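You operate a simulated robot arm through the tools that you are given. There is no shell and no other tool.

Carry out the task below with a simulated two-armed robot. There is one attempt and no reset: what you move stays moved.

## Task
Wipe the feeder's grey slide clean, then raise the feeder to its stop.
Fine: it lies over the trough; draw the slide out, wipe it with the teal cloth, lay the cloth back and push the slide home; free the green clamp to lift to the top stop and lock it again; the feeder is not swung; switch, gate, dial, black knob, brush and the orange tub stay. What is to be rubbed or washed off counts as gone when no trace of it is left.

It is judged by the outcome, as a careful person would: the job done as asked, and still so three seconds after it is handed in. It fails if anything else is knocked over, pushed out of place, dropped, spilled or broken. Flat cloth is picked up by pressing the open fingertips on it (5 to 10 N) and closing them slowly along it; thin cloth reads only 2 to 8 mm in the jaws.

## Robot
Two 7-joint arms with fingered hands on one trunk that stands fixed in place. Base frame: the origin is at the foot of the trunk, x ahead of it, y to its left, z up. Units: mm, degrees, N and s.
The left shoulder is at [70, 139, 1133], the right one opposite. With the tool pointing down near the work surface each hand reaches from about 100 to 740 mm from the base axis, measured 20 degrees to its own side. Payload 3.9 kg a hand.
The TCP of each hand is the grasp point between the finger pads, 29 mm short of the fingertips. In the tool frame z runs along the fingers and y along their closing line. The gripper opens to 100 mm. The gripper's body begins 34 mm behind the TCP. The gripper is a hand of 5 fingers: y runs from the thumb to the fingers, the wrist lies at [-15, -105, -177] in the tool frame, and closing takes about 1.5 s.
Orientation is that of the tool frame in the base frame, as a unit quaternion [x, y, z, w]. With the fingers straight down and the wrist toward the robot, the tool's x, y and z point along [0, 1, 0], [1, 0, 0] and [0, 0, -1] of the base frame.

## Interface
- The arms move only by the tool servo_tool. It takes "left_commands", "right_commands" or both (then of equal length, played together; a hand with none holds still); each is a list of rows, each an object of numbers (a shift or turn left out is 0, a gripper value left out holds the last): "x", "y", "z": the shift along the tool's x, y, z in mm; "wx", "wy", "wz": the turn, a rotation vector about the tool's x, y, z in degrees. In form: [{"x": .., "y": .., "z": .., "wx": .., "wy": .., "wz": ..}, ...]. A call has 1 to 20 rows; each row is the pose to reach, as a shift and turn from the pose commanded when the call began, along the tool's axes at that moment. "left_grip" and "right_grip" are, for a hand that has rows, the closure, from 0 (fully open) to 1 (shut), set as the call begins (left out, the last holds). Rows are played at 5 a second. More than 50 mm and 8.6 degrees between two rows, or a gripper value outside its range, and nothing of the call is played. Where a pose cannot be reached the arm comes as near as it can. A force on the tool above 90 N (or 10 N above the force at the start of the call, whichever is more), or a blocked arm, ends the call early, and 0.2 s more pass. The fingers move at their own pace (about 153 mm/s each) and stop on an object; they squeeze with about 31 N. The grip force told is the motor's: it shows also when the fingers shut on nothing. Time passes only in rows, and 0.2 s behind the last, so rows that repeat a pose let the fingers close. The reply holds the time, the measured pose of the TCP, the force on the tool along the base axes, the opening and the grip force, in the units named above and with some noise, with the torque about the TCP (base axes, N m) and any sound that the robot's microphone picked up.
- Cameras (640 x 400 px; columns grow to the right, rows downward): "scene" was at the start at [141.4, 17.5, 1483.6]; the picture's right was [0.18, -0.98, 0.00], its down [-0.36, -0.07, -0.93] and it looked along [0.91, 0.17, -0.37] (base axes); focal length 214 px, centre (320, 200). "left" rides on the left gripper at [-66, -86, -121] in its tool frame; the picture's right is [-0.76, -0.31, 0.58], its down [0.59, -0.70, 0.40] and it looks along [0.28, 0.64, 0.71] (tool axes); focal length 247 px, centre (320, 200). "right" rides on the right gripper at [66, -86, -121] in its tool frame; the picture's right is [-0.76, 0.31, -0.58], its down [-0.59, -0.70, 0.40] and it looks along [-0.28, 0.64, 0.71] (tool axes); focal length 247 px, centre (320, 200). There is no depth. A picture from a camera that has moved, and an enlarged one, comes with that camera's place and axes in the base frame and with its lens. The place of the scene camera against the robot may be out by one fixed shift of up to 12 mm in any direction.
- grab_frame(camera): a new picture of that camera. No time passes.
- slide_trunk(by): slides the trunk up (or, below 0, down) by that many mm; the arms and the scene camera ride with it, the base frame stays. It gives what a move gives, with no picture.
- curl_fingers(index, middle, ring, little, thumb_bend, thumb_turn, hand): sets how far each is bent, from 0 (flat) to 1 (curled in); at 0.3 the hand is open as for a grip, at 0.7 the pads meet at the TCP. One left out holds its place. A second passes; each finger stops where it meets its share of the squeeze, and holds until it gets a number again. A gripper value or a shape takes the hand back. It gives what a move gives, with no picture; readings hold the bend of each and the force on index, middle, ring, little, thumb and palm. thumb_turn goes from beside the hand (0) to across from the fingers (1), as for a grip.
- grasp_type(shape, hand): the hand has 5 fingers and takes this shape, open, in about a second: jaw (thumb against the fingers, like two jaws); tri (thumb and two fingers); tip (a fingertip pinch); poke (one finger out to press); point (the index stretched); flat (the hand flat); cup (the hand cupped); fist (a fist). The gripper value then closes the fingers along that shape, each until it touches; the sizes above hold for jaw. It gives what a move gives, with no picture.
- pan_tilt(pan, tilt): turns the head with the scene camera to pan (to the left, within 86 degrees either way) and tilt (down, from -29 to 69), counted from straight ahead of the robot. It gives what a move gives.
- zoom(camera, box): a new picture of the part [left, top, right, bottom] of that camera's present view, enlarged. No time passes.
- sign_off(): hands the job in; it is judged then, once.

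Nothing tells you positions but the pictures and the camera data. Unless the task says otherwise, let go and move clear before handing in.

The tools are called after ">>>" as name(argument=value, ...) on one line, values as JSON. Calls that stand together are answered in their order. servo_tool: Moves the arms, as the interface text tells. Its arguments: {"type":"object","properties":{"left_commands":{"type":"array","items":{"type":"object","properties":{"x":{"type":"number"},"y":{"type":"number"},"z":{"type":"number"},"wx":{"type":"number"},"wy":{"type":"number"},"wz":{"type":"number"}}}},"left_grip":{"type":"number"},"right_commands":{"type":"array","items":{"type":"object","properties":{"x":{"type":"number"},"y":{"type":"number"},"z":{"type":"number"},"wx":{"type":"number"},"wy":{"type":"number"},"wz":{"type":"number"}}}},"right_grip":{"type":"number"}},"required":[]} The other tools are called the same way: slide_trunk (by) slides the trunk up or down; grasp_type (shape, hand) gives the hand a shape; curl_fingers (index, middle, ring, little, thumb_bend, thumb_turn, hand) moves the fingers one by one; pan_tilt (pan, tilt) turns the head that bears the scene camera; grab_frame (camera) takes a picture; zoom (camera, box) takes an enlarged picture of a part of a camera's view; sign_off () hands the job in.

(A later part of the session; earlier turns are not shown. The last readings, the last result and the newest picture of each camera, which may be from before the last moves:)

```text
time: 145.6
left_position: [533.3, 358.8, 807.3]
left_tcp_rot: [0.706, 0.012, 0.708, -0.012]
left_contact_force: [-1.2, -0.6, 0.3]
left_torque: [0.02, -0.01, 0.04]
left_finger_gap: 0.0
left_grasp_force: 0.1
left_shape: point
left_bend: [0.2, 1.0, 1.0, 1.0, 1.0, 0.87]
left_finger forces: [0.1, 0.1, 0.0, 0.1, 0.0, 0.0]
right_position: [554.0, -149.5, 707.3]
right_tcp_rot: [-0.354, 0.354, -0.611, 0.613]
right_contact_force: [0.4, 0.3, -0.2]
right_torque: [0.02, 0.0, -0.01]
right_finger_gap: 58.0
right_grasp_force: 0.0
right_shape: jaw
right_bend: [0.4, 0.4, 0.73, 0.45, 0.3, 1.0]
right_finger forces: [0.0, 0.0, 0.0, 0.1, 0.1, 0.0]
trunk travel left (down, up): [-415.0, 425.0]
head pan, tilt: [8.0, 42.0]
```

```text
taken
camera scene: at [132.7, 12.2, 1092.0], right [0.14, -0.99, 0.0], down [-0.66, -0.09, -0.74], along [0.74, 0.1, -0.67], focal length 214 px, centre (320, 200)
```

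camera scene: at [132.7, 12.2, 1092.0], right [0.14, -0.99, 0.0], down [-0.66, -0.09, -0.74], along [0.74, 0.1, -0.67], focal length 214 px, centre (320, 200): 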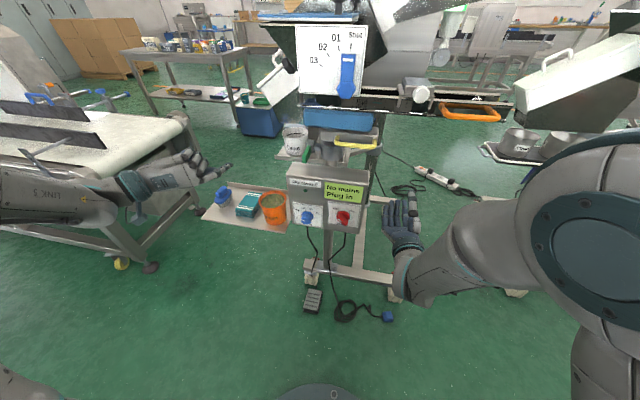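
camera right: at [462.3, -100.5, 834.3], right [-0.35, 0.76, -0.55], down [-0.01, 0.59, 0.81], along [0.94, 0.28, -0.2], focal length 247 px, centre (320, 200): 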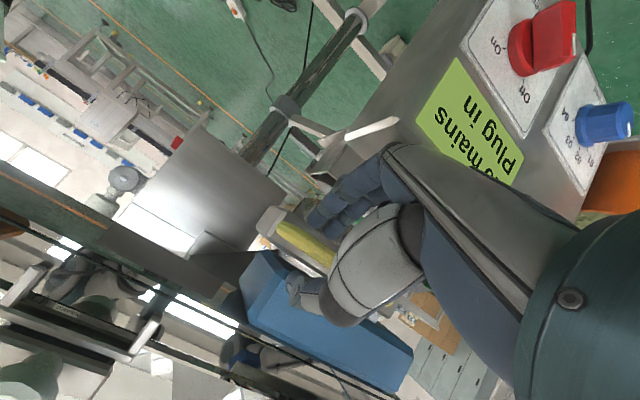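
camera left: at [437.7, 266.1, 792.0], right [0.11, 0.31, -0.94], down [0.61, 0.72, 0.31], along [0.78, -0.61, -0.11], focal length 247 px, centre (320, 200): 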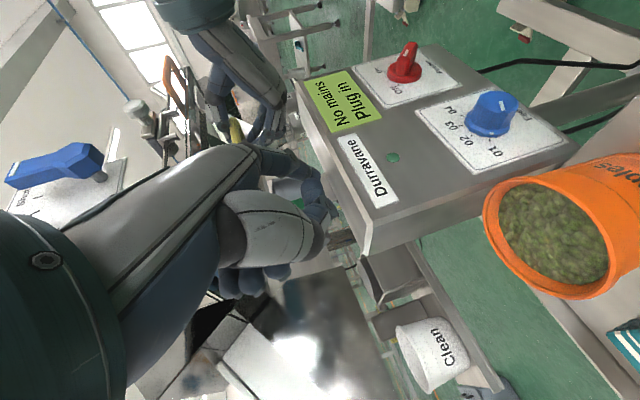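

Now raise the right hand back to handle height.

>>> servo_tool(right_commands=[{"y": -32, "z": 18.4}, {"y": -64, "z": 36.9}, {"y": -95, "z": 55.3}])

>>> grab_frame(camera="scene")

```text
time: 146.4
left_position: [532.8, 359.0, 806.1]
left_tcp_rot: [0.707, 0.012, 0.707, -0.013]
left_contact_force: [-0.5, 0.0, -0.2]
left_torque: [0.02, -0.02, -0.02]
left_finger_gap: 0.2
left_grasp_force: 0.0
left_shape: point
left_bend: [0.2, 1.0, 1.0, 1.0, 1.0, 0.87]
left_finger forces: [0.0, 0.1, 0.0, 0.0, 0.1, 0.0]
right_position: [556.0, -148.8, 815.2]
right_tcp_rot: [-0.353, 0.354, -0.612, 0.613]
right_contact_force: [0.2, -0.8, 0.1]
right_torque: [0.04, 0.0, 0.0]
right_finger_gap: 57.8
right_grasp_force: 0.1
right_shape: jaw
right_bend: [0.4, 0.4, 0.73, 0.45, 0.3, 1.0]
right_finger forces: [0.1, 0.1, 0.0, 0.0, 0.0, 0.0]
trunk travel left (down, up): [-415.0, 425.0]
head pan, tilt: [8.0, 42.0]
```

```text
taken
camera scene: at [132.6, 12.1, 1092.0], right [0.14, -0.99, 0.0], down [-0.66, -0.09, -0.74], along [0.74, 0.1, -0.67], focal length 214 px, centre (320, 200)
```

scene: 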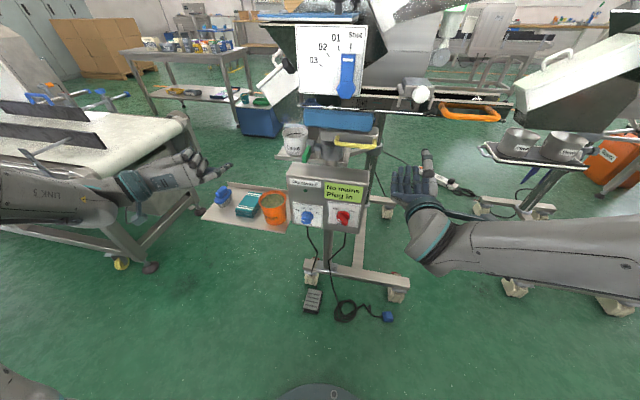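

Right hand reached easily. Now the left: bring the pointing index in front of the lever at this lower trunk height.

>>> servo_tool(left_commands=[{"x": -6, "y": 35, "z": 5}, {"x": -12, "y": 70, "z": 10}, {"x": -20, "y": 105, "z": 15}, {"x": -28, "y": 140, "z": 20}, {"x": -34, "y": 172, "z": 25}])

>>> zoom(camera="scene", box=[250, 120, 370, 210])

>>> grab_frame(camera="left")

```text
time: 147.6
left_position: [562.5, 188.0, 770.1]
left_tcp_rot: [0.707, 0.012, 0.707, -0.013]
left_contact_force: [0.2, 0.5, -0.2]
left_torque: [0.02, 0.0, 0.02]
left_finger_gap: 0.0
left_grasp_force: 0.0
left_shape: point
left_bend: [0.2, 1.0, 1.0, 1.0, 1.0, 0.87]
left_finger forces: [0.0, 0.0, 0.1, 0.0, 0.2, 0.1]
right_position: [556.4, -148.9, 815.9]
right_tcp_rot: [0.353, -0.354, 0.613, -0.612]
right_contact_force: [-0.1, -0.1, 0.4]
right_torque: [-0.01, 0.0, 0.02]
right_finger_gap: 58.1
right_grasp_force: 0.0
right_shape: jaw
right_bend: [0.4, 0.4, 0.73, 0.45, 0.3, 1.0]
right_finger forces: [0.0, 0.0, 0.0, 0.0, 0.1, 0.0]
trunk travel left (down, up): [-415.0, 425.0]
head pan, tilt: [8.0, 42.0]
```

```text
4.44 times, centred on (310, 165) of scene
camera zoom: at [133.0, 12.0, 1092.0], right [0.14, -0.99, 0.0], down [-0.66, -0.09, -0.74], along [0.74, 0.1, -0.67], focal length 953 px, centre (364, 356)
```

zoom: 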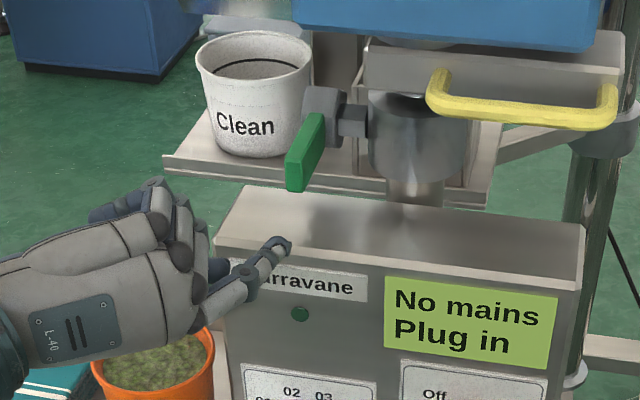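

```text
taken
camera left: at [438.7, 268.4, 705.7], right [0.57, 0.33, -0.76], down [0.37, 0.72, 0.59], along [0.74, -0.62, 0.28], focal length 247 px, centre (320, 200)
```

left: 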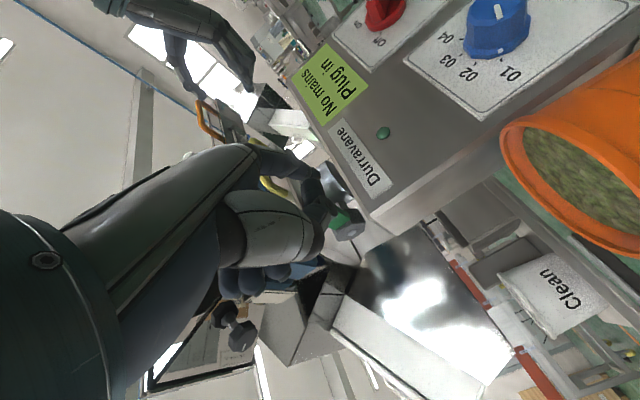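

The left index now sits level in front of the lever. Before going under it, I'll put the right hand back on the yellow handle.

>>> servo_tool(right_commands=[{"x": -38}, {"x": -76}, {"x": -114}, {"x": -114, "y": 7, "z": 13.8}, {"x": -114, "y": 14, "z": 27.7}, {"x": -114, "y": 21, "z": 41.5}, {"x": -114, "y": 27.5, "z": 54}])

>>> zoom(camera="scene", box=[310, 110, 400, 180])

>>> zoom(camera="right", box=[220, 170, 400, 320])

```text
time: 149.2
left_position: [562.0, 188.1, 770.4]
left_tcp_rot: [0.708, 0.012, 0.706, -0.013]
left_contact_force: [-0.1, 0.3, 0.9]
left_torque: [0.0, 0.02, 0.0]
left_finger_gap: 0.0
left_grasp_force: 0.1
left_shape: point
left_bend: [0.2, 1.0, 1.0, 1.0, 1.0, 0.87]
left_finger forces: [0.0, 0.0, 0.0, 0.1, 0.1, 0.0]
right_position: [614.5, -35.1, 820.6]
right_tcp_rot: [-0.354, 0.354, -0.611, 0.613]
right_contact_force: [-0.2, 0.0, -0.4]
right_torque: [-0.03, 0.01, 0.0]
right_finger_gap: 57.6
right_grasp_force: 0.0
right_shape: jaw
right_bend: [0.4, 0.4, 0.73, 0.45, 0.3, 1.0]
right_finger forces: [0.0, 0.0, 0.0, 0.0, 0.0, 0.0]
trunk travel left (down, up): [-415.0, 425.0]
head pan, tilt: [8.0, 42.0]
```

```text
5.71 times, centred on (355, 145) of scene
camera zoom: at [133.0, 12.3, 1091.9], right [0.14, -0.99, 0.0], down [-0.66, -0.09, -0.74], along [0.74, 0.1, -0.67], focal length 1226 px, centre (120, 514)
```

zoom: 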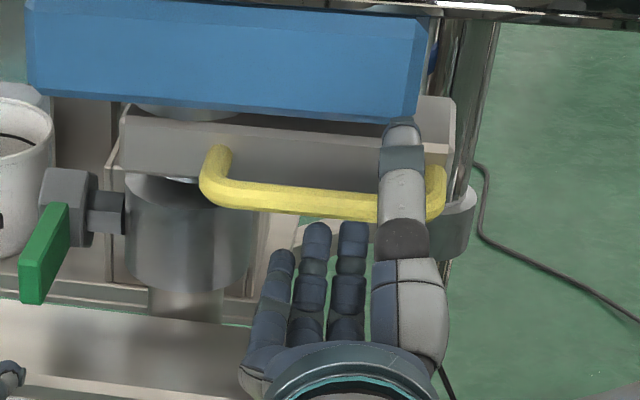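

```text
2.67 times, centred on (310, 245) of right
camera zoom: at [467.4, -101.3, 834.8], right [-0.35, 0.76, -0.55], down [-0.01, 0.59, 0.81], along [0.94, 0.28, -0.2], focal length 659 px, centre (347, 80)
```

zoom: 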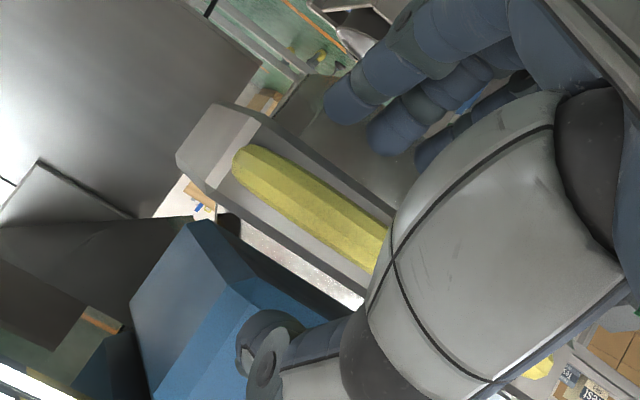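

>>> servo_tool(right_commands=[{"y": 2, "z": 2.5}, {"y": 2.5, "z": 3}])

>>> servo_tool(right_commands=[{"z": 0}, {"z": 0}, {"z": 0}, {"z": 0}, {"z": 0}, {"z": 0}, {"z": 0}, {"z": 0}], right_grip=0.85)

>>> zoom(camera="scene", box=[310, 110, 400, 180])

```text
time: 149.8
left_position: [561.9, 187.9, 769.9]
left_tcp_rot: [0.707, 0.012, 0.707, -0.013]
left_contact_force: [0.5, -0.5, 0.0]
left_torque: [0.0, 0.0, 0.0]
left_finger_gap: 0.0
left_grasp_force: 0.1
left_shape: point
left_bend: [0.2, 1.0, 1.0, 1.0, 1.0, 0.87]
left_finger forces: [0.0, 0.1, 0.1, 0.0, 0.0, 0.1]
right_position: [618.5, -37.5, 820.6]
right_tcp_rot: [0.352, -0.354, 0.613, -0.612]
right_contact_force: [-0.5, 0.1, 0.4]
right_torque: [-0.02, 0.0, 0.01]
right_finger_gap: 57.9
right_grasp_force: 0.1
right_shape: jaw
right_bend: [0.4, 0.4, 0.73, 0.45, 0.3, 1.0]
right_finger forces: [0.0, 0.0, 0.0, 0.0, 0.1, 0.0]
trunk travel left (down, up): [-415.0, 425.0]
head pan, tilt: [8.0, 42.0]
```

```text
time: 151.6
left_position: [562.8, 188.6, 770.7]
left_tcp_rot: [0.707, 0.012, 0.707, -0.013]
left_contact_force: [-0.5, 0.3, 0.1]
left_torque: [-0.03, -0.01, 0.01]
left_finger_gap: 0.0
left_grasp_force: 0.0
left_shape: point
left_bend: [0.2, 1.0, 1.0, 1.0, 1.0, 0.87]
left_finger forces: [0.0, 0.0, 0.1, 0.1, 0.0, 0.1]
right_position: [619.1, -37.2, 818.4]
right_tcp_rot: [-0.354, 0.354, -0.611, 0.613]
right_contact_force: [-10.6, 0.1, -6.3]
right_torque: [0.09, 1.5, -0.15]
right_finger_gap: 21.6
right_grasp_force: 31.1
right_shape: jaw
right_bend: [0.59, 0.56, 0.72, 0.61, 0.73, 1.0]
right_finger forces: [40.2, 12.9, 0.0, 0.0, 32.9, 0.0]
trunk travel left (down, up): [-415.0, 425.0]
head pan, tilt: [8.0, 42.0]
```

```text
5.71 times, centred on (355, 145) of scene
camera zoom: at [132.6, 12.2, 1092.0], right [0.14, -0.99, 0.0], down [-0.66, -0.09, -0.74], along [0.74, 0.1, -0.67], focal length 1226 px, centre (120, 514)
```

zoom: 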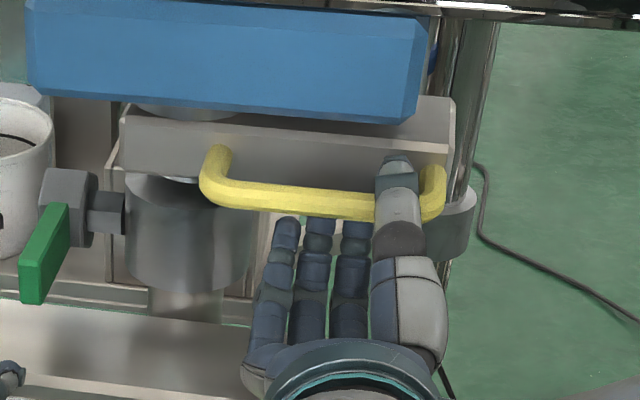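

Gripped. I'll relieve the forward push by about 2 mm, then send the left index under the lever.

>>> servo_tool(right_commands=[{"y": -0.6, "z": -1}, {"y": -1.2, "z": -2}])

>>> servo_tool(left_commands=[{"x": -5, "y": 3, "z": 5}, {"x": -10, "y": 6, "z": 15}, {"x": -11, "y": 8, "z": 27}])

>>> zoom(camera="scene", box=[265, 125, 335, 185])

```text
time: 152.2
left_position: [561.7, 186.6, 770.3]
left_tcp_rot: [0.708, 0.012, 0.706, -0.013]
left_contact_force: [0.5, 0.3, -0.1]
left_torque: [-0.01, -0.01, 0.02]
left_finger_gap: 0.0
left_grasp_force: 0.1
left_shape: point
left_bend: [0.2, 1.0, 1.0, 1.0, 1.0, 0.87]
left_finger forces: [0.1, 0.0, 0.0, 0.1, 0.1, 0.0]
right_position: [617.6, -36.9, 820.8]
right_tcp_rot: [0.352, -0.354, 0.613, -0.612]
right_contact_force: [4.5, -1.5, -0.7]
right_torque: [-0.04, 1.33, -0.09]
right_finger_gap: 21.4
right_grasp_force: 31.0
right_shape: jaw
right_bend: [0.58, 0.55, 0.72, 0.61, 0.73, 1.0]
right_finger forces: [28.8, 13.7, 0.0, 0.0, 33.4, 0.1]
trunk travel left (down, up): [-415.0, 425.0]
head pan, tilt: [8.0, 42.0]
```

```text
time: 153.0
left_position: [592.3, 179.0, 760.1]
left_tcp_rot: [0.707, 0.011, 0.707, -0.013]
left_contact_force: [-1.0, 0.7, 1.2]
left_torque: [-0.05, 0.02, -0.04]
left_finger_gap: 92.8
left_grasp_force: 0.0
left_shape: point
left_bend: [0.2, 1.0, 1.0, 1.0, 1.0, 0.87]
left_finger forces: [1.3, 0.0, 0.0, 0.0, 0.0, 0.1]
right_position: [617.7, -35.9, 820.5]
right_tcp_rot: [-0.353, 0.353, -0.612, 0.613]
right_contact_force: [11.6, -1.8, 4.0]
right_torque: [-0.05, 1.15, -0.1]
right_finger_gap: 21.3
right_grasp_force: 30.9
right_shape: jaw
right_bend: [0.58, 0.55, 0.72, 0.61, 0.73, 1.0]
right_finger forces: [22.0, 11.5, 0.1, 0.0, 34.0, 0.0]
trunk travel left (down, up): [-415.0, 425.0]
head pan, tilt: [8.0, 42.0]
```

```text
6.67 times, centred on (300, 155) of scene
camera zoom: at [133.8, 12.0, 1092.0], right [0.14, -0.99, 0.0], down [-0.66, -0.09, -0.74], along [0.74, 0.1, -0.67], focal length 1430 px, centre (453, 500)
```

zoom: 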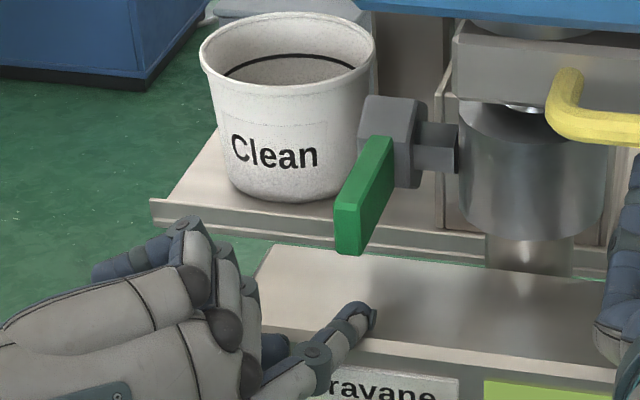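

The fingertip just brushed the box edge (1 N). I'll raise 4 mm and go forward under the lever.

>>> servo_tool(left_commands=[{"x": 4}, {"x": 4, "z": 10, "y": 0.5}, {"x": 4, "z": 20, "y": 1}, {"x": 4, "z": 30, "y": 1}])

>>> zoom(camera="scene", box=[265, 125, 335, 185])

```text
time: 154.0
left_position: [622.0, 180.3, 765.6]
left_tcp_rot: [0.708, 0.011, 0.706, -0.013]
left_contact_force: [-1.0, -0.9, 1.5]
left_torque: [0.02, 0.06, 0.0]
left_finger_gap: 92.7
left_grasp_force: 0.0
left_shape: point
left_bend: [0.2, 1.0, 1.0, 1.0, 1.0, 0.87]
left_finger forces: [0.0, 0.0, 0.0, 0.1, 1.5, 0.0]
right_position: [618.6, -35.7, 820.7]
right_tcp_rot: [-0.353, 0.354, -0.612, 0.613]
right_contact_force: [17.5, -2.2, 10.3]
right_torque: [-0.04, 0.99, -0.05]
right_finger_gap: 21.1
right_grasp_force: 31.0
right_shape: jaw
right_bend: [0.58, 0.55, 0.72, 0.61, 0.73, 1.0]
right_finger forces: [15.9, 8.9, 0.0, 0.1, 35.3, 0.0]
trunk travel left (down, up): [-415.0, 425.0]
head pan, tilt: [8.0, 42.0]
```

```text
6.67 times, centred on (300, 155) of scene
camera zoom: at [133.7, 12.0, 1091.9], right [0.14, -0.99, 0.0], down [-0.66, -0.09, -0.74], along [0.74, 0.1, -0.67], focal length 1430 px, centre (453, 500)
```

zoom: 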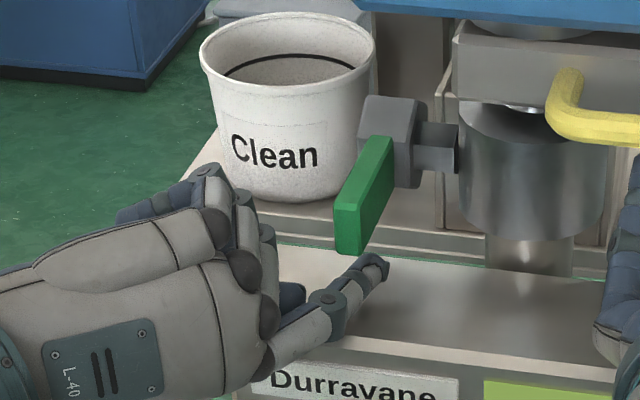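

>>> servo_tool(left_commands=[{"x": 2, "y": -2}, {"x": 2, "y": -4, "z": 6}, {"x": 2, "y": -4, "z": 12}], right_commands=[{"y": -0.6, "z": 1.3}, {"y": -1.2, "z": 2.6}, {"y": -1.8, "z": 3.9}])

>>> zoom(camera="scene", box=[265, 125, 335, 185])

>>> zoom(camera="left", box=[240, 120, 460, 300])

```text
time: 154.8
left_position: [631.2, 185.2, 766.2]
left_tcp_rot: [0.707, 0.011, 0.707, -0.013]
left_contact_force: [0.1, 0.2, 0.0]
left_torque: [0.01, 0.0, 0.04]
left_finger_gap: 93.4
left_grasp_force: 0.1
left_shape: point
left_bend: [0.2, 1.0, 1.0, 1.0, 1.0, 0.87]
left_finger forces: [0.0, 0.0, 0.0, 0.1, 0.0, 0.1]
right_position: [618.5, -36.5, 819.4]
right_tcp_rot: [-0.355, 0.357, -0.61, 0.611]
right_contact_force: [-11.1, -3.3, -3.1]
right_torque: [0.03, 1.44, -0.21]
right_finger_gap: 21.2
right_grasp_force: 30.9
right_shape: jaw
right_bend: [0.58, 0.55, 0.72, 0.61, 0.73, 1.0]
right_finger forces: [32.8, 11.7, 0.0, 0.0, 34.7, 0.0]
trunk travel left (down, up): [-415.0, 425.0]
head pan, tilt: [8.0, 42.0]
```

```text
6.67 times, centred on (300, 155) of scene
camera zoom: at [132.0, 11.8, 1091.9], right [0.14, -0.99, 0.0], down [-0.66, -0.09, -0.74], along [0.74, 0.1, -0.67], focal length 1430 px, centre (453, 500)
```

zoom: 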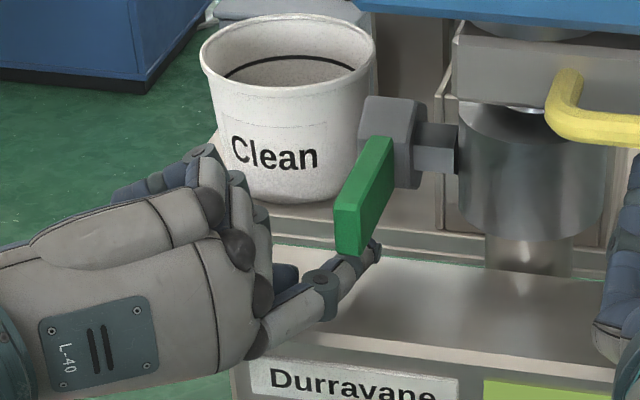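

```text
2.22 times, centred on (350, 210) of left
camera zoom: at [508.3, 265.9, 701.9], right [0.57, 0.33, -0.76], down [0.37, 0.72, 0.59], along [0.73, -0.62, 0.28], focal length 549 px, centre (253, 178)
```

zoom: 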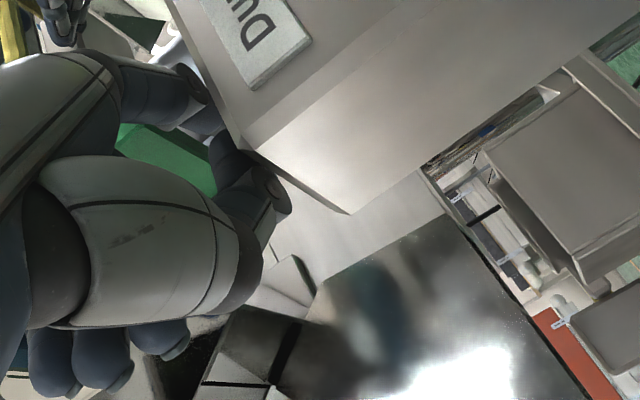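

The index is now under the lever. I'll raise it slowly and watch force and lever.

>>> servo_tool(left_commands=[{"x": 3}, {"x": 6}, {"x": 9}])

>>> zoom(camera="scene", box=[265, 125, 335, 185])

```text
time: 155.6
left_position: [632.7, 185.3, 775.6]
left_tcp_rot: [0.707, 0.012, 0.707, -0.013]
left_contact_force: [0.0, -0.1, -0.1]
left_torque: [0.03, 0.01, -0.01]
left_finger_gap: 0.0
left_grasp_force: 0.1
left_shape: point
left_bend: [0.2, 1.0, 1.0, 1.0, 1.0, 0.87]
left_finger forces: [0.6, 0.0, 0.0, 0.0, 0.1, 0.0]
right_position: [619.1, -35.8, 819.4]
right_tcp_rot: [-0.355, 0.355, -0.611, 0.612]
right_contact_force: [-24.6, -1.9, -15.7]
right_torque: [0.09, 1.94, -0.29]
right_finger_gap: 21.5
right_grasp_force: 31.7
right_shape: jaw
right_bend: [0.58, 0.55, 0.72, 0.61, 0.73, 1.0]
right_finger forces: [48.2, 15.4, 0.1, 0.0, 34.0, 0.0]
trunk travel left (down, up): [-415.0, 425.0]
head pan, tilt: [8.0, 42.0]
```

```text
6.67 times, centred on (300, 155) of scene
camera zoom: at [131.9, 11.7, 1091.9], right [0.14, -0.99, 0.0], down [-0.66, -0.09, -0.74], along [0.74, 0.1, -0.67], focal length 1430 px, centre (453, 500)
```

zoom: 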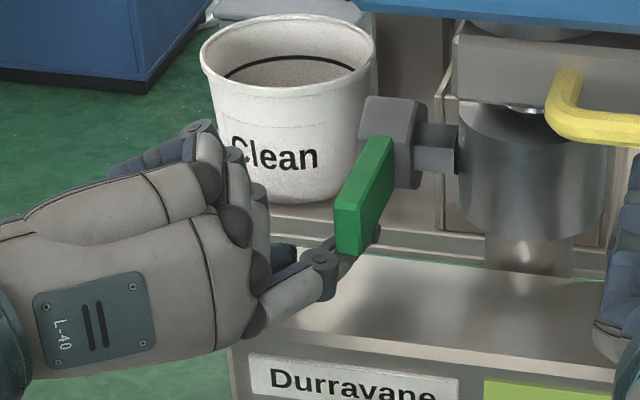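

>>> servo_tool(left_commands=[{"x": 2}, {"x": 4}, {"x": 6}], right_commands=[{"y": -0.4, "z": -0.7}, {"y": -0.8, "z": -1.3}, {"y": -0.8, "z": -1.3}])

>>> zoom(camera="scene", box=[265, 125, 335, 185])

```text
time: 156.4
left_position: [632.8, 185.4, 779.8]
left_tcp_rot: [0.708, 0.011, 0.706, -0.013]
left_contact_force: [-2.2, 2.9, -3.9]
left_torque: [0.23, 0.0, -0.11]
left_finger_gap: 0.0
left_grasp_force: 0.1
left_shape: point
left_bend: [0.2, 1.0, 1.0, 1.0, 1.0, 0.87]
left_finger forces: [4.1, 0.0, 0.0, 0.0, 0.1, 0.2]
right_position: [618.4, -36.5, 821.0]
right_tcp_rot: [-0.355, 0.356, -0.611, 0.612]
right_contact_force: [-16.2, -1.4, -16.5]
right_torque: [0.1, 1.85, -0.24]
right_finger_gap: 21.7
right_grasp_force: 30.8
right_shape: jaw
right_bend: [0.58, 0.55, 0.72, 0.61, 0.73, 1.0]
right_finger forces: [43.1, 15.9, 0.0, 0.0, 31.8, 0.0]
trunk travel left (down, up): [-415.0, 425.0]
head pan, tilt: [8.0, 42.0]
```

```text
6.67 times, centred on (300, 155) of scene
camera zoom: at [133.3, 12.3, 1091.8], right [0.14, -0.99, 0.0], down [-0.66, -0.09, -0.74], along [0.74, 0.1, -0.67], focal length 1430 px, centre (453, 500)
```

zoom: 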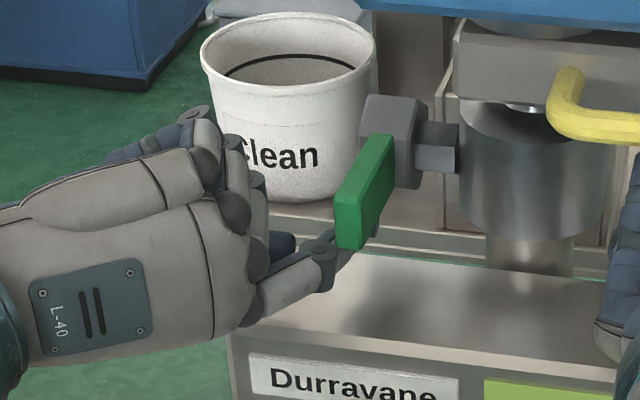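

The lever is moving up with only about 4 N. I'll continue raising in steps.

>>> servo_tool(left_commands=[{"x": 4}, {"x": 8}, {"x": 12}, {"x": 16}])

>>> zoom(camera="scene", box=[265, 115, 335, 175])

```text
time: 157.4
left_position: [632.3, 186.4, 798.2]
left_tcp_rot: [0.708, 0.012, 0.706, -0.014]
left_contact_force: [-2.5, 1.3, -2.2]
left_torque: [0.14, 0.1, -0.11]
left_finger_gap: 0.2
left_grasp_force: 0.1
left_shape: point
left_bend: [0.19, 1.0, 1.0, 1.0, 1.0, 0.87]
left_finger forces: [3.7, 0.1, 0.0, 0.0, 0.1, 0.0]
right_position: [617.0, -36.3, 821.4]
right_tcp_rot: [-0.354, 0.354, -0.611, 0.613]
right_contact_force: [-15.6, -1.1, -15.1]
right_torque: [0.03, 1.87, -0.17]
right_finger_gap: 21.4
right_grasp_force: 31.2
right_shape: jaw
right_bend: [0.58, 0.54, 0.72, 0.61, 0.73, 1.0]
right_finger forces: [41.9, 15.9, 0.0, 0.0, 32.0, 0.0]
trunk travel left (down, up): [-415.0, 425.0]
head pan, tilt: [8.0, 42.0]
```

```text
6.67 times, centred on (300, 145) of scene
camera zoom: at [133.1, 12.2, 1091.9], right [0.14, -0.99, 0.0], down [-0.66, -0.09, -0.74], along [0.74, 0.1, -0.67], focal length 1430 px, centre (453, 567)
```

zoom: 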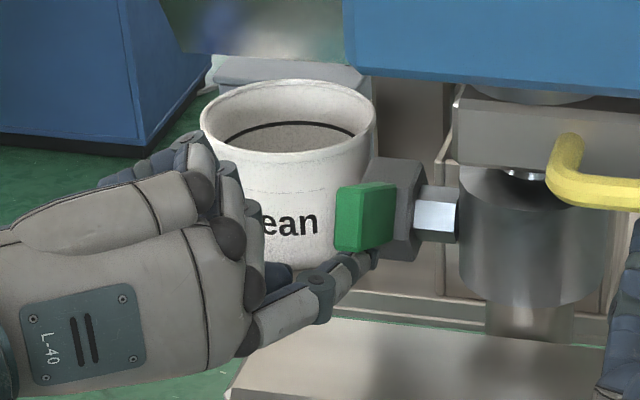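

>>> servo_tool(left_commands=[{"x": 5, "z": 1}, {"x": 10, "z": 3}, {"x": 15, "z": 5}, {"x": 20, "z": 8}])

>>> zoom(camera="scene", box=[265, 115, 335, 175])

>>> zoom(camera="left", box=[200, 60, 480, 300])

```text
time: 158.4
left_position: [640.6, 186.4, 817.6]
left_tcp_rot: [0.707, 0.012, 0.707, -0.012]
left_contact_force: [-1.8, 0.2, -1.5]
left_torque: [0.16, 0.07, -0.13]
left_finger_gap: 0.0
left_grasp_force: 0.0
left_shape: point
left_bend: [0.19, 1.0, 1.0, 1.0, 1.0, 0.87]
left_finger forces: [2.7, 0.0, 0.0, 0.1, 0.0, 0.0]
right_position: [618.9, -37.5, 827.7]
right_tcp_rot: [-0.351, 0.351, -0.613, 0.615]
right_contact_force: [2.8, -0.6, 9.6]
right_torque: [0.04, 1.26, -0.1]
right_finger_gap: 21.5
right_grasp_force: 30.9
right_shape: jaw
right_bend: [0.58, 0.55, 0.72, 0.61, 0.57, 1.0]
right_finger forces: [26.8, 8.8, 0.0, 0.0, 39.1, 0.0]
trunk travel left (down, up): [-415.0, 425.0]
head pan, tilt: [8.0, 42.0]
```

```text
6.67 times, centred on (300, 145) of scene
camera zoom: at [132.2, 12.2, 1092.3], right [0.14, -0.99, 0.0], down [-0.66, -0.09, -0.74], along [0.74, 0.1, -0.67], focal length 1430 px, centre (453, 567)
```

zoom: 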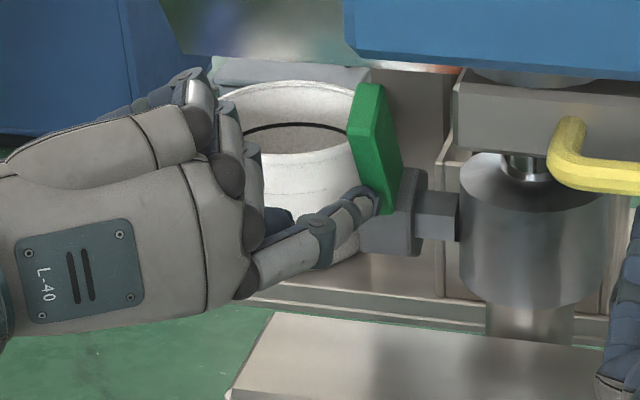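

```text
1.67 times, centred on (340, 180) of left
camera zoom: at [517.3, 267.1, 754.1], right [0.57, 0.33, -0.76], down [0.37, 0.72, 0.59], along [0.73, -0.62, 0.28], focal length 412 px, centre (287, 233)
```

zoom: 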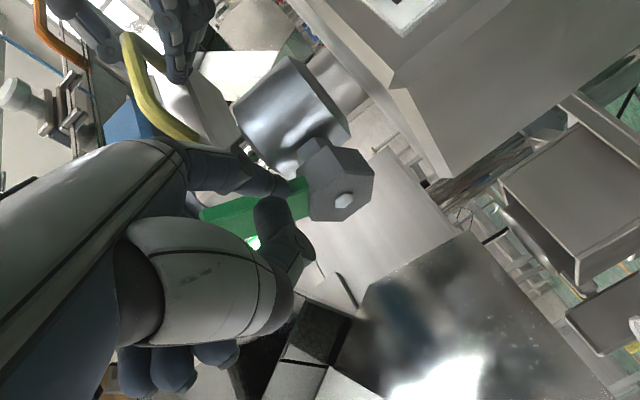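

The clamp has come free: the lever is up steeply and the feeder rose about 7 mm with my right hand. I'll hold still a moment and read the forces.

>>> servo_tool(left_commands=[{"x": 0}, {"x": 0}], right_commands=[{"z": 0}, {"z": 0}])

>>> zoom(camera="scene", box=[265, 100, 405, 190])

```text
time: 159.0
left_position: [641.4, 185.9, 818.8]
left_tcp_rot: [0.708, 0.012, 0.706, -0.014]
left_contact_force: [-0.8, -0.2, -0.7]
left_torque: [0.03, -0.01, -0.06]
left_finger_gap: 0.1
left_grasp_force: 0.1
left_shape: point
left_bend: [0.19, 1.0, 1.0, 1.0, 1.0, 0.87]
left_finger forces: [1.0, 0.0, 0.0, 0.0, 0.0, 0.0]
right_position: [618.0, -36.9, 823.4]
right_tcp_rot: [-0.353, 0.354, -0.612, 0.613]
right_contact_force: [6.7, -2.2, 9.4]
right_torque: [0.03, 1.07, -0.11]
right_finger_gap: 21.5
right_grasp_force: 31.0
right_shape: jaw
right_bend: [0.58, 0.55, 0.72, 0.61, 0.57, 1.0]
right_finger forces: [21.9, 8.7, 0.2, 0.0, 35.5, 0.0]
trunk travel left (down, up): [-415.0, 425.0]
head pan, tilt: [8.0, 42.0]
```

```text
4.44 times, centred on (335, 145) of scene
camera zoom: at [132.8, 12.1, 1092.0], right [0.14, -0.99, 0.0], down [-0.66, -0.09, -0.74], along [0.74, 0.1, -0.67], focal length 953 px, centre (253, 444)
```

zoom: 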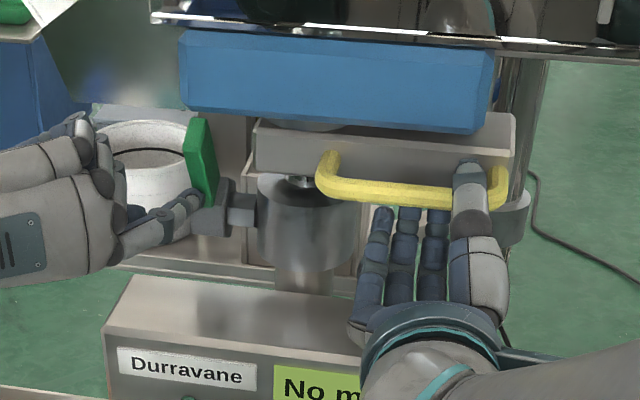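

The feeder stays where it is when free (it even resists being pushed down). I'll lift with the right hand in small steps, straight up.

>>> servo_tool(right_commands=[{"y": -4.3, "z": 2.5}, {"y": -8.6, "z": 5}, {"y": -13, "z": 7.5}, {"y": -17.3, "z": 10}])

>>> zoom(camera="scene", box=[265, 100, 405, 190])

```text
time: 160.0
left_position: [641.1, 187.1, 817.1]
left_tcp_rot: [0.707, 0.012, 0.707, -0.013]
left_contact_force: [-0.8, 0.7, 0.0]
left_torque: [-0.01, 0.0, -0.03]
left_finger_gap: 0.2
left_grasp_force: 0.1
left_shape: point
left_bend: [0.2, 1.0, 1.0, 1.0, 1.0, 0.87]
left_finger forces: [0.1, 0.0, 0.0, 0.0, 0.0, 0.0]
right_position: [617.3, -36.2, 843.9]
right_tcp_rot: [-0.354, 0.355, -0.612, 0.612]
right_contact_force: [-5.7, 0.2, -3.4]
right_torque: [-0.01, 1.62, -0.09]
right_finger_gap: 21.5
right_grasp_force: 30.9
right_shape: jaw
right_bend: [0.58, 0.54, 0.72, 0.61, 0.73, 1.0]
right_finger forces: [32.3, 15.3, 0.1, 0.0, 36.2, 0.0]
trunk travel left (down, up): [-415.0, 425.0]
head pan, tilt: [8.0, 42.0]
```

```text
4.44 times, centred on (335, 145) of scene
camera zoom: at [132.8, 12.3, 1092.0], right [0.14, -0.99, 0.0], down [-0.66, -0.09, -0.74], along [0.74, 0.1, -0.67], focal length 953 px, centre (253, 444)
```

zoom: 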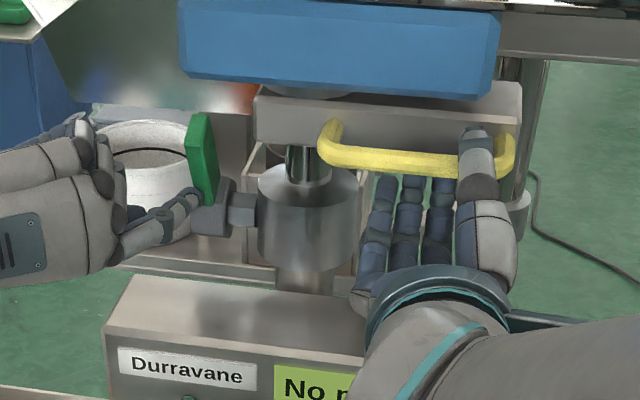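

It lifts easily (about 3 N) and the shaft shows clearly in the collar. I'll continue upward.

>>> servo_tool(right_commands=[{"y": -4.3, "z": 2.5}, {"y": -8.6, "z": 5}, {"y": -13, "z": 7.5}, {"y": -17.3, "z": 10}, {"y": -21.6, "z": 12.6}, {"y": -25.9, "z": 15.1}])

>>> zoom(camera="scene", box=[265, 80, 405, 190])

```text
time: 161.4
left_position: [640.5, 186.2, 818.4]
left_tcp_rot: [0.707, 0.011, 0.707, -0.013]
left_contact_force: [-0.2, 0.3, -0.5]
left_torque: [0.0, 0.0, 0.02]
left_finger_gap: 0.1
left_grasp_force: 0.1
left_shape: point
left_bend: [0.2, 1.0, 1.0, 1.0, 1.0, 0.87]
left_finger forces: [0.0, 0.0, 0.1, 0.0, 0.0, 0.1]
right_position: [617.8, -35.7, 873.1]
right_tcp_rot: [0.353, -0.354, 0.613, -0.612]
right_contact_force: [-7.4, 0.3, -3.1]
right_torque: [0.0, 1.6, -0.09]
right_finger_gap: 21.4
right_grasp_force: 30.9
right_shape: jaw
right_bend: [0.58, 0.54, 0.72, 0.61, 0.73, 1.0]
right_finger forces: [34.1, 15.4, 0.0, 0.1, 37.1, 0.0]
trunk travel left (down, up): [-415.0, 425.0]
head pan, tilt: [8.0, 42.0]
```

```text
3.64 times, centred on (335, 135) of scene
camera zoom: at [132.7, 12.1, 1092.0], right [0.14, -0.99, 0.0], down [-0.66, -0.09, -0.74], along [0.74, 0.1, -0.67], focal length 780 px, centre (266, 436)
```

zoom: 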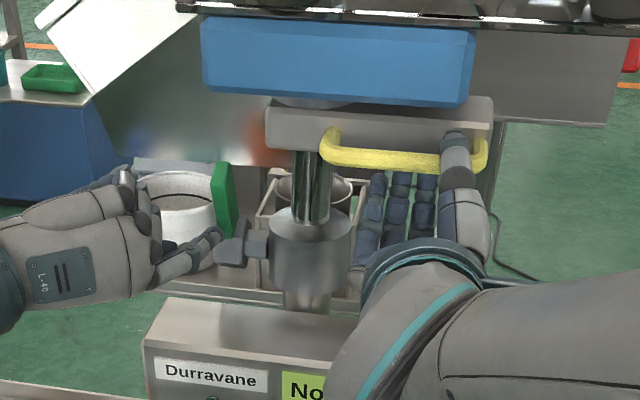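

>>> servo_tool(right_commands=[{"y": -4.3, "z": 2.5}, {"y": -8.6, "z": 5}, {"y": -13, "z": 7.5}, {"y": -17.3, "z": 10}])

>>> servo_tool(right_commands=[{"y": -4.3, "z": 2.5}, {"y": -8.6, "z": 5}, {"y": -13, "z": 7.5}, {"y": -17.3, "z": 10}])

>>> grab_frame(camera="scene")

```text
time: 162.4
left_position: [641.4, 185.7, 817.9]
left_tcp_rot: [0.707, 0.012, 0.707, -0.013]
left_contact_force: [0.6, 0.6, 0.2]
left_torque: [0.01, 0.02, 0.01]
left_finger_gap: 0.0
left_grasp_force: 0.1
left_shape: point
left_bend: [0.2, 1.0, 1.0, 1.0, 1.0, 0.87]
left_finger forces: [0.0, 0.0, 0.0, 0.0, 0.0, 0.0]
right_position: [617.6, -37.1, 894.7]
right_tcp_rot: [-0.353, 0.353, -0.611, 0.614]
right_contact_force: [-6.0, -0.6, -3.6]
right_torque: [-0.05, 1.64, -0.09]
right_finger_gap: 21.4
right_grasp_force: 31.0
right_shape: jaw
right_bend: [0.58, 0.54, 0.72, 0.61, 0.73, 1.0]
right_finger forces: [34.1, 15.9, 0.1, 0.0, 37.0, 0.0]
trunk travel left (down, up): [-415.0, 425.0]
head pan, tilt: [8.0, 42.0]
```

```text
time: 163.4
left_position: [639.8, 186.0, 817.4]
left_tcp_rot: [0.707, 0.012, 0.707, -0.013]
left_contact_force: [-1.1, 0.8, 0.4]
left_torque: [-0.03, -0.02, 0.01]
left_finger_gap: 0.1
left_grasp_force: 0.0
left_shape: point
left_bend: [0.2, 1.0, 1.0, 1.0, 1.0, 0.87]
left_finger forces: [0.0, 0.0, 0.1, 0.1, 0.1, 0.0]
right_position: [617.9, -35.8, 914.1]
right_tcp_rot: [-0.353, 0.353, -0.612, 0.613]
right_contact_force: [-9.2, -1.0, -3.1]
right_torque: [0.03, 1.61, -0.12]
right_finger_gap: 21.5
right_grasp_force: 30.5
right_shape: jaw
right_bend: [0.58, 0.54, 0.72, 0.61, 0.73, 1.0]
right_finger forces: [37.4, 14.7, 0.0, 0.1, 37.4, 0.0]
trunk travel left (down, up): [-415.0, 425.0]
head pan, tilt: [8.0, 42.0]
```

```text
taken
camera scene: at [132.1, 12.2, 1092.1], right [0.14, -0.99, 0.0], down [-0.66, -0.09, -0.74], along [0.74, 0.1, -0.67], focal length 214 px, centre (320, 200)
```

scene: 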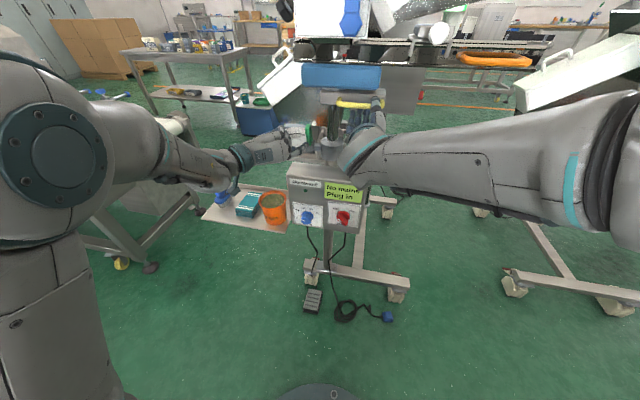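

About 93 mm up so far, no stop yet. I'll tilt the head up a bit to keep the feeder in view and continue.

>>> pan_tilt(pan=8, tilt=20)

>>> grab_frame(camera="scene")

>>> servo_tool(right_commands=[{"y": -4.3, "z": 2.5}, {"y": -8.6, "z": 5}, {"y": -13, "z": 7.5}, {"y": -17.3, "z": 10}])

>>> grab_frame(camera="scene")

```text
time: 164.3
left_position: [640.3, 186.3, 818.7]
left_tcp_rot: [0.707, 0.012, 0.707, -0.013]
left_contact_force: [-0.3, -0.5, -0.6]
left_torque: [0.03, 0.0, -0.02]
left_finger_gap: 0.1
left_grasp_force: 0.0
left_shape: point
left_bend: [0.2, 1.0, 1.0, 1.0, 1.0, 0.87]
left_finger forces: [0.1, 0.1, 0.0, 0.0, 0.0, 0.0]
right_position: [617.9, -36.2, 914.3]
right_tcp_rot: [-0.353, 0.353, -0.612, 0.613]
right_contact_force: [-5.5, 0.8, 1.0]
right_torque: [0.02, 1.48, -0.1]
right_finger_gap: 21.5
right_grasp_force: 30.7
right_shape: jaw
right_bend: [0.58, 0.54, 0.72, 0.61, 0.73, 1.0]
right_finger forces: [34.4, 12.6, 0.1, 0.0, 37.6, 0.0]
trunk travel left (down, up): [-415.0, 425.0]
head pan, tilt: [8.0, 20.0]
```

```text
taken
camera scene: at [141.5, 13.6, 1126.4], right [0.14, -0.99, 0.0], down [-0.34, -0.05, -0.94], along [0.93, 0.13, -0.34], focal length 214 px, centre (320, 200)
```

scene: 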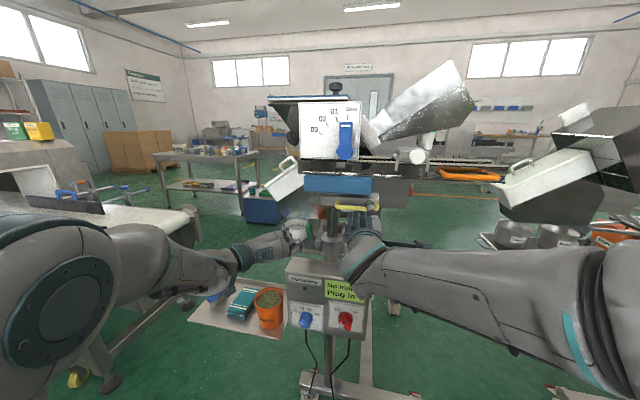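

```text
time: 165.3
left_position: [641.7, 186.4, 818.8]
left_tcp_rot: [0.708, 0.012, 0.707, -0.012]
left_contact_force: [-0.2, -0.1, -0.6]
left_torque: [0.0, 0.04, 0.01]
left_finger_gap: 0.1
left_grasp_force: 0.1
left_shape: point
left_bend: [0.2, 1.0, 1.0, 1.0, 1.0, 0.87]
left_finger forces: [0.0, 0.0, 0.0, 0.1, 0.0, 0.0]
right_position: [617.2, -36.1, 933.1]
right_tcp_rot: [-0.354, 0.353, -0.612, 0.613]
right_contact_force: [-6.7, -1.2, -2.4]
right_torque: [0.01, 1.59, -0.11]
right_finger_gap: 21.9
right_grasp_force: 31.3
right_shape: jaw
right_bend: [0.58, 0.54, 0.72, 0.61, 0.73, 1.0]
right_finger forces: [35.4, 14.9, 0.0, 0.1, 36.3, 0.0]
trunk travel left (down, up): [-415.0, 425.0]
head pan, tilt: [8.0, 20.0]
```

```text
taken
camera scene: at [142.0, 13.4, 1126.4], right [0.14, -0.99, 0.0], down [-0.34, -0.05, -0.94], along [0.93, 0.13, -0.34], focal length 214 px, centre (320, 200)
```

scene: 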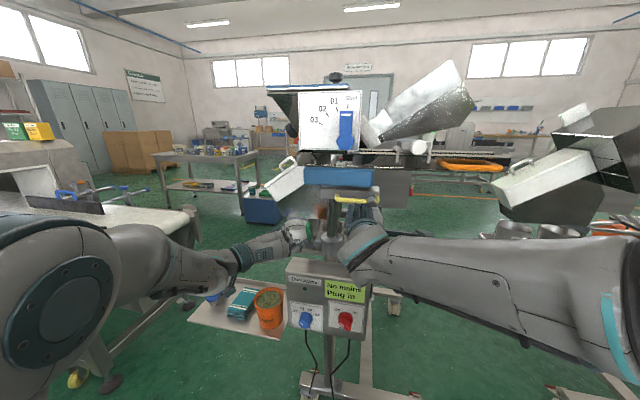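

>>> servo_tool(right_commands=[{"y": -4.3, "z": 2.5}, {"y": -8.6, "z": 5}, {"y": -13, "z": 7.5}, {"y": -17.3, "z": 10}])

>>> servo_tool(right_commands=[{"y": -4.3, "z": 2.5}, {"y": -8.6, "z": 5}, {"y": -13, "z": 7.5}, {"y": -17.3, "z": 10}])

>>> grab_frame(camera="scene")

```text
time: 166.3
left_position: [640.0, 186.8, 818.2]
left_tcp_rot: [0.707, 0.011, 0.707, -0.013]
left_contact_force: [-0.3, 0.0, 0.1]
left_torque: [0.0, -0.01, -0.02]
left_finger_gap: 0.1
left_grasp_force: 0.1
left_shape: point
left_bend: [0.2, 1.0, 1.0, 1.0, 1.0, 0.87]
left_finger forces: [0.0, 0.0, 0.0, 0.0, 0.1, 0.0]
right_position: [617.5, -37.3, 953.8]
right_tcp_rot: [-0.353, 0.353, -0.612, 0.613]
right_contact_force: [-9.2, -0.8, -3.5]
right_torque: [0.03, 1.59, -0.09]
right_finger_gap: 21.6
right_grasp_force: 31.0
right_shape: jaw
right_bend: [0.58, 0.54, 0.72, 0.61, 0.73, 1.0]
right_finger forces: [38.2, 14.5, 0.0, 0.0, 36.9, 0.0]
trunk travel left (down, up): [-415.0, 425.0]
head pan, tilt: [8.0, 20.0]
```

```text
time: 167.3
left_position: [641.4, 186.1, 817.7]
left_tcp_rot: [0.707, 0.012, 0.707, -0.012]
left_contact_force: [0.4, -0.1, 0.8]
left_torque: [-0.01, 0.0, -0.01]
left_finger_gap: 0.0
left_grasp_force: 0.1
left_shape: point
left_bend: [0.2, 1.0, 1.0, 1.0, 1.0, 0.87]
left_finger forces: [0.0, 0.1, 0.0, 0.1, 0.0, 0.1]
right_position: [617.3, -37.3, 973.3]
right_tcp_rot: [-0.353, 0.352, -0.612, 0.613]
right_contact_force: [-7.2, 2.3, -3.5]
right_torque: [-0.02, 1.55, -0.04]
right_finger_gap: 21.4
right_grasp_force: 31.3
right_shape: jaw
right_bend: [0.58, 0.54, 0.72, 0.61, 0.73, 1.0]
right_finger forces: [35.9, 14.4, 0.0, 0.0, 35.9, 0.0]
trunk travel left (down, up): [-415.0, 425.0]
head pan, tilt: [8.0, 20.0]
```

```text
taken
camera scene: at [141.9, 14.0, 1126.4], right [0.14, -0.99, 0.0], down [-0.34, -0.05, -0.94], along [0.93, 0.13, -0.34], focal length 214 px, centre (320, 200)
```

scene: 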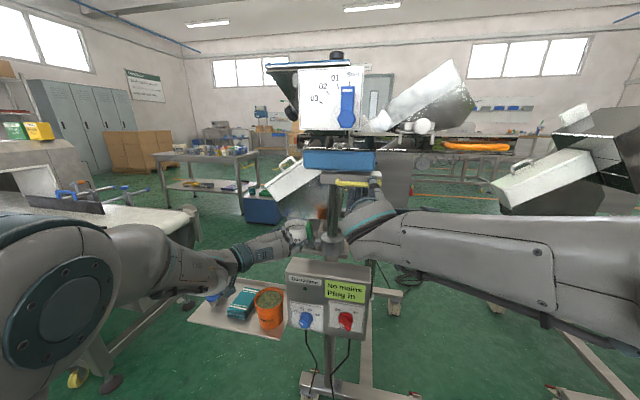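

>>> servo_tool(right_commands=[{"y": -4.3, "z": 2.5}, {"y": -8.6, "z": 5}, {"y": -13, "z": 7.5}, {"y": -17.3, "z": 10}])

>>> servo_tool(right_commands=[{"y": -4.3, "z": 2.5}, {"y": -8.6, "z": 5}, {"y": -13, "z": 7.5}, {"y": -17.3, "z": 10}])

>>> grab_frame(camera="scene")

```text
time: 168.3
left_position: [640.9, 186.0, 818.8]
left_tcp_rot: [0.707, 0.012, 0.707, -0.013]
left_contact_force: [1.0, 0.7, -0.3]
left_torque: [-0.01, -0.01, 0.0]
left_finger_gap: 0.1
left_grasp_force: 0.1
left_shape: point
left_bend: [0.2, 1.0, 1.0, 1.0, 1.0, 0.87]
left_finger forces: [0.0, 0.0, 0.0, 0.0, 0.0, 0.0]
right_position: [616.9, -36.2, 995.1]
right_tcp_rot: [-0.353, 0.353, -0.612, 0.613]
right_contact_force: [-9.6, 2.9, -2.6]
right_torque: [0.02, 1.57, -0.08]
right_finger_gap: 21.6
right_grasp_force: 31.0
right_shape: jaw
right_bend: [0.58, 0.54, 0.72, 0.61, 0.73, 1.0]
right_finger forces: [38.3, 14.1, 0.0, 0.1, 37.0, 0.0]
trunk travel left (down, up): [-415.0, 425.0]
head pan, tilt: [8.0, 20.0]
```

```text
time: 169.3
left_position: [641.8, 186.8, 817.1]
left_tcp_rot: [0.707, 0.013, 0.707, -0.012]
left_contact_force: [-1.1, 0.0, 0.9]
left_torque: [0.01, 0.02, 0.04]
left_finger_gap: 0.1
left_grasp_force: 0.1
left_shape: point
left_bend: [0.2, 1.0, 1.0, 1.0, 1.0, 0.87]
left_finger forces: [0.1, 0.0, 0.0, 0.1, 0.1, 0.1]
right_position: [617.3, -37.8, 1014.0]
right_tcp_rot: [0.352, -0.353, 0.613, -0.613]
right_contact_force: [-8.8, 2.1, -3.5]
right_torque: [0.0, 1.57, -0.01]
right_finger_gap: 21.6
right_grasp_force: 30.7
right_shape: jaw
right_bend: [0.58, 0.54, 0.72, 0.61, 0.73, 1.0]
right_finger forces: [36.6, 15.0, 0.0, 0.1, 36.4, 0.0]
trunk travel left (down, up): [-415.0, 425.0]
head pan, tilt: [8.0, 20.0]
```

```text
taken
camera scene: at [141.5, 13.9, 1126.5], right [0.14, -0.99, 0.0], down [-0.34, -0.05, -0.94], along [0.93, 0.13, -0.34], focal length 214 px, centre (320, 200)
```

scene: 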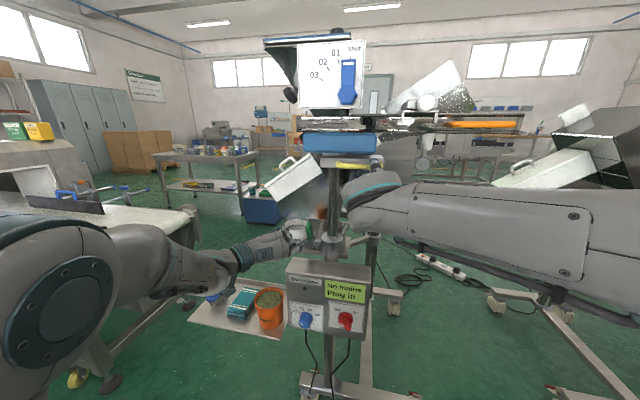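

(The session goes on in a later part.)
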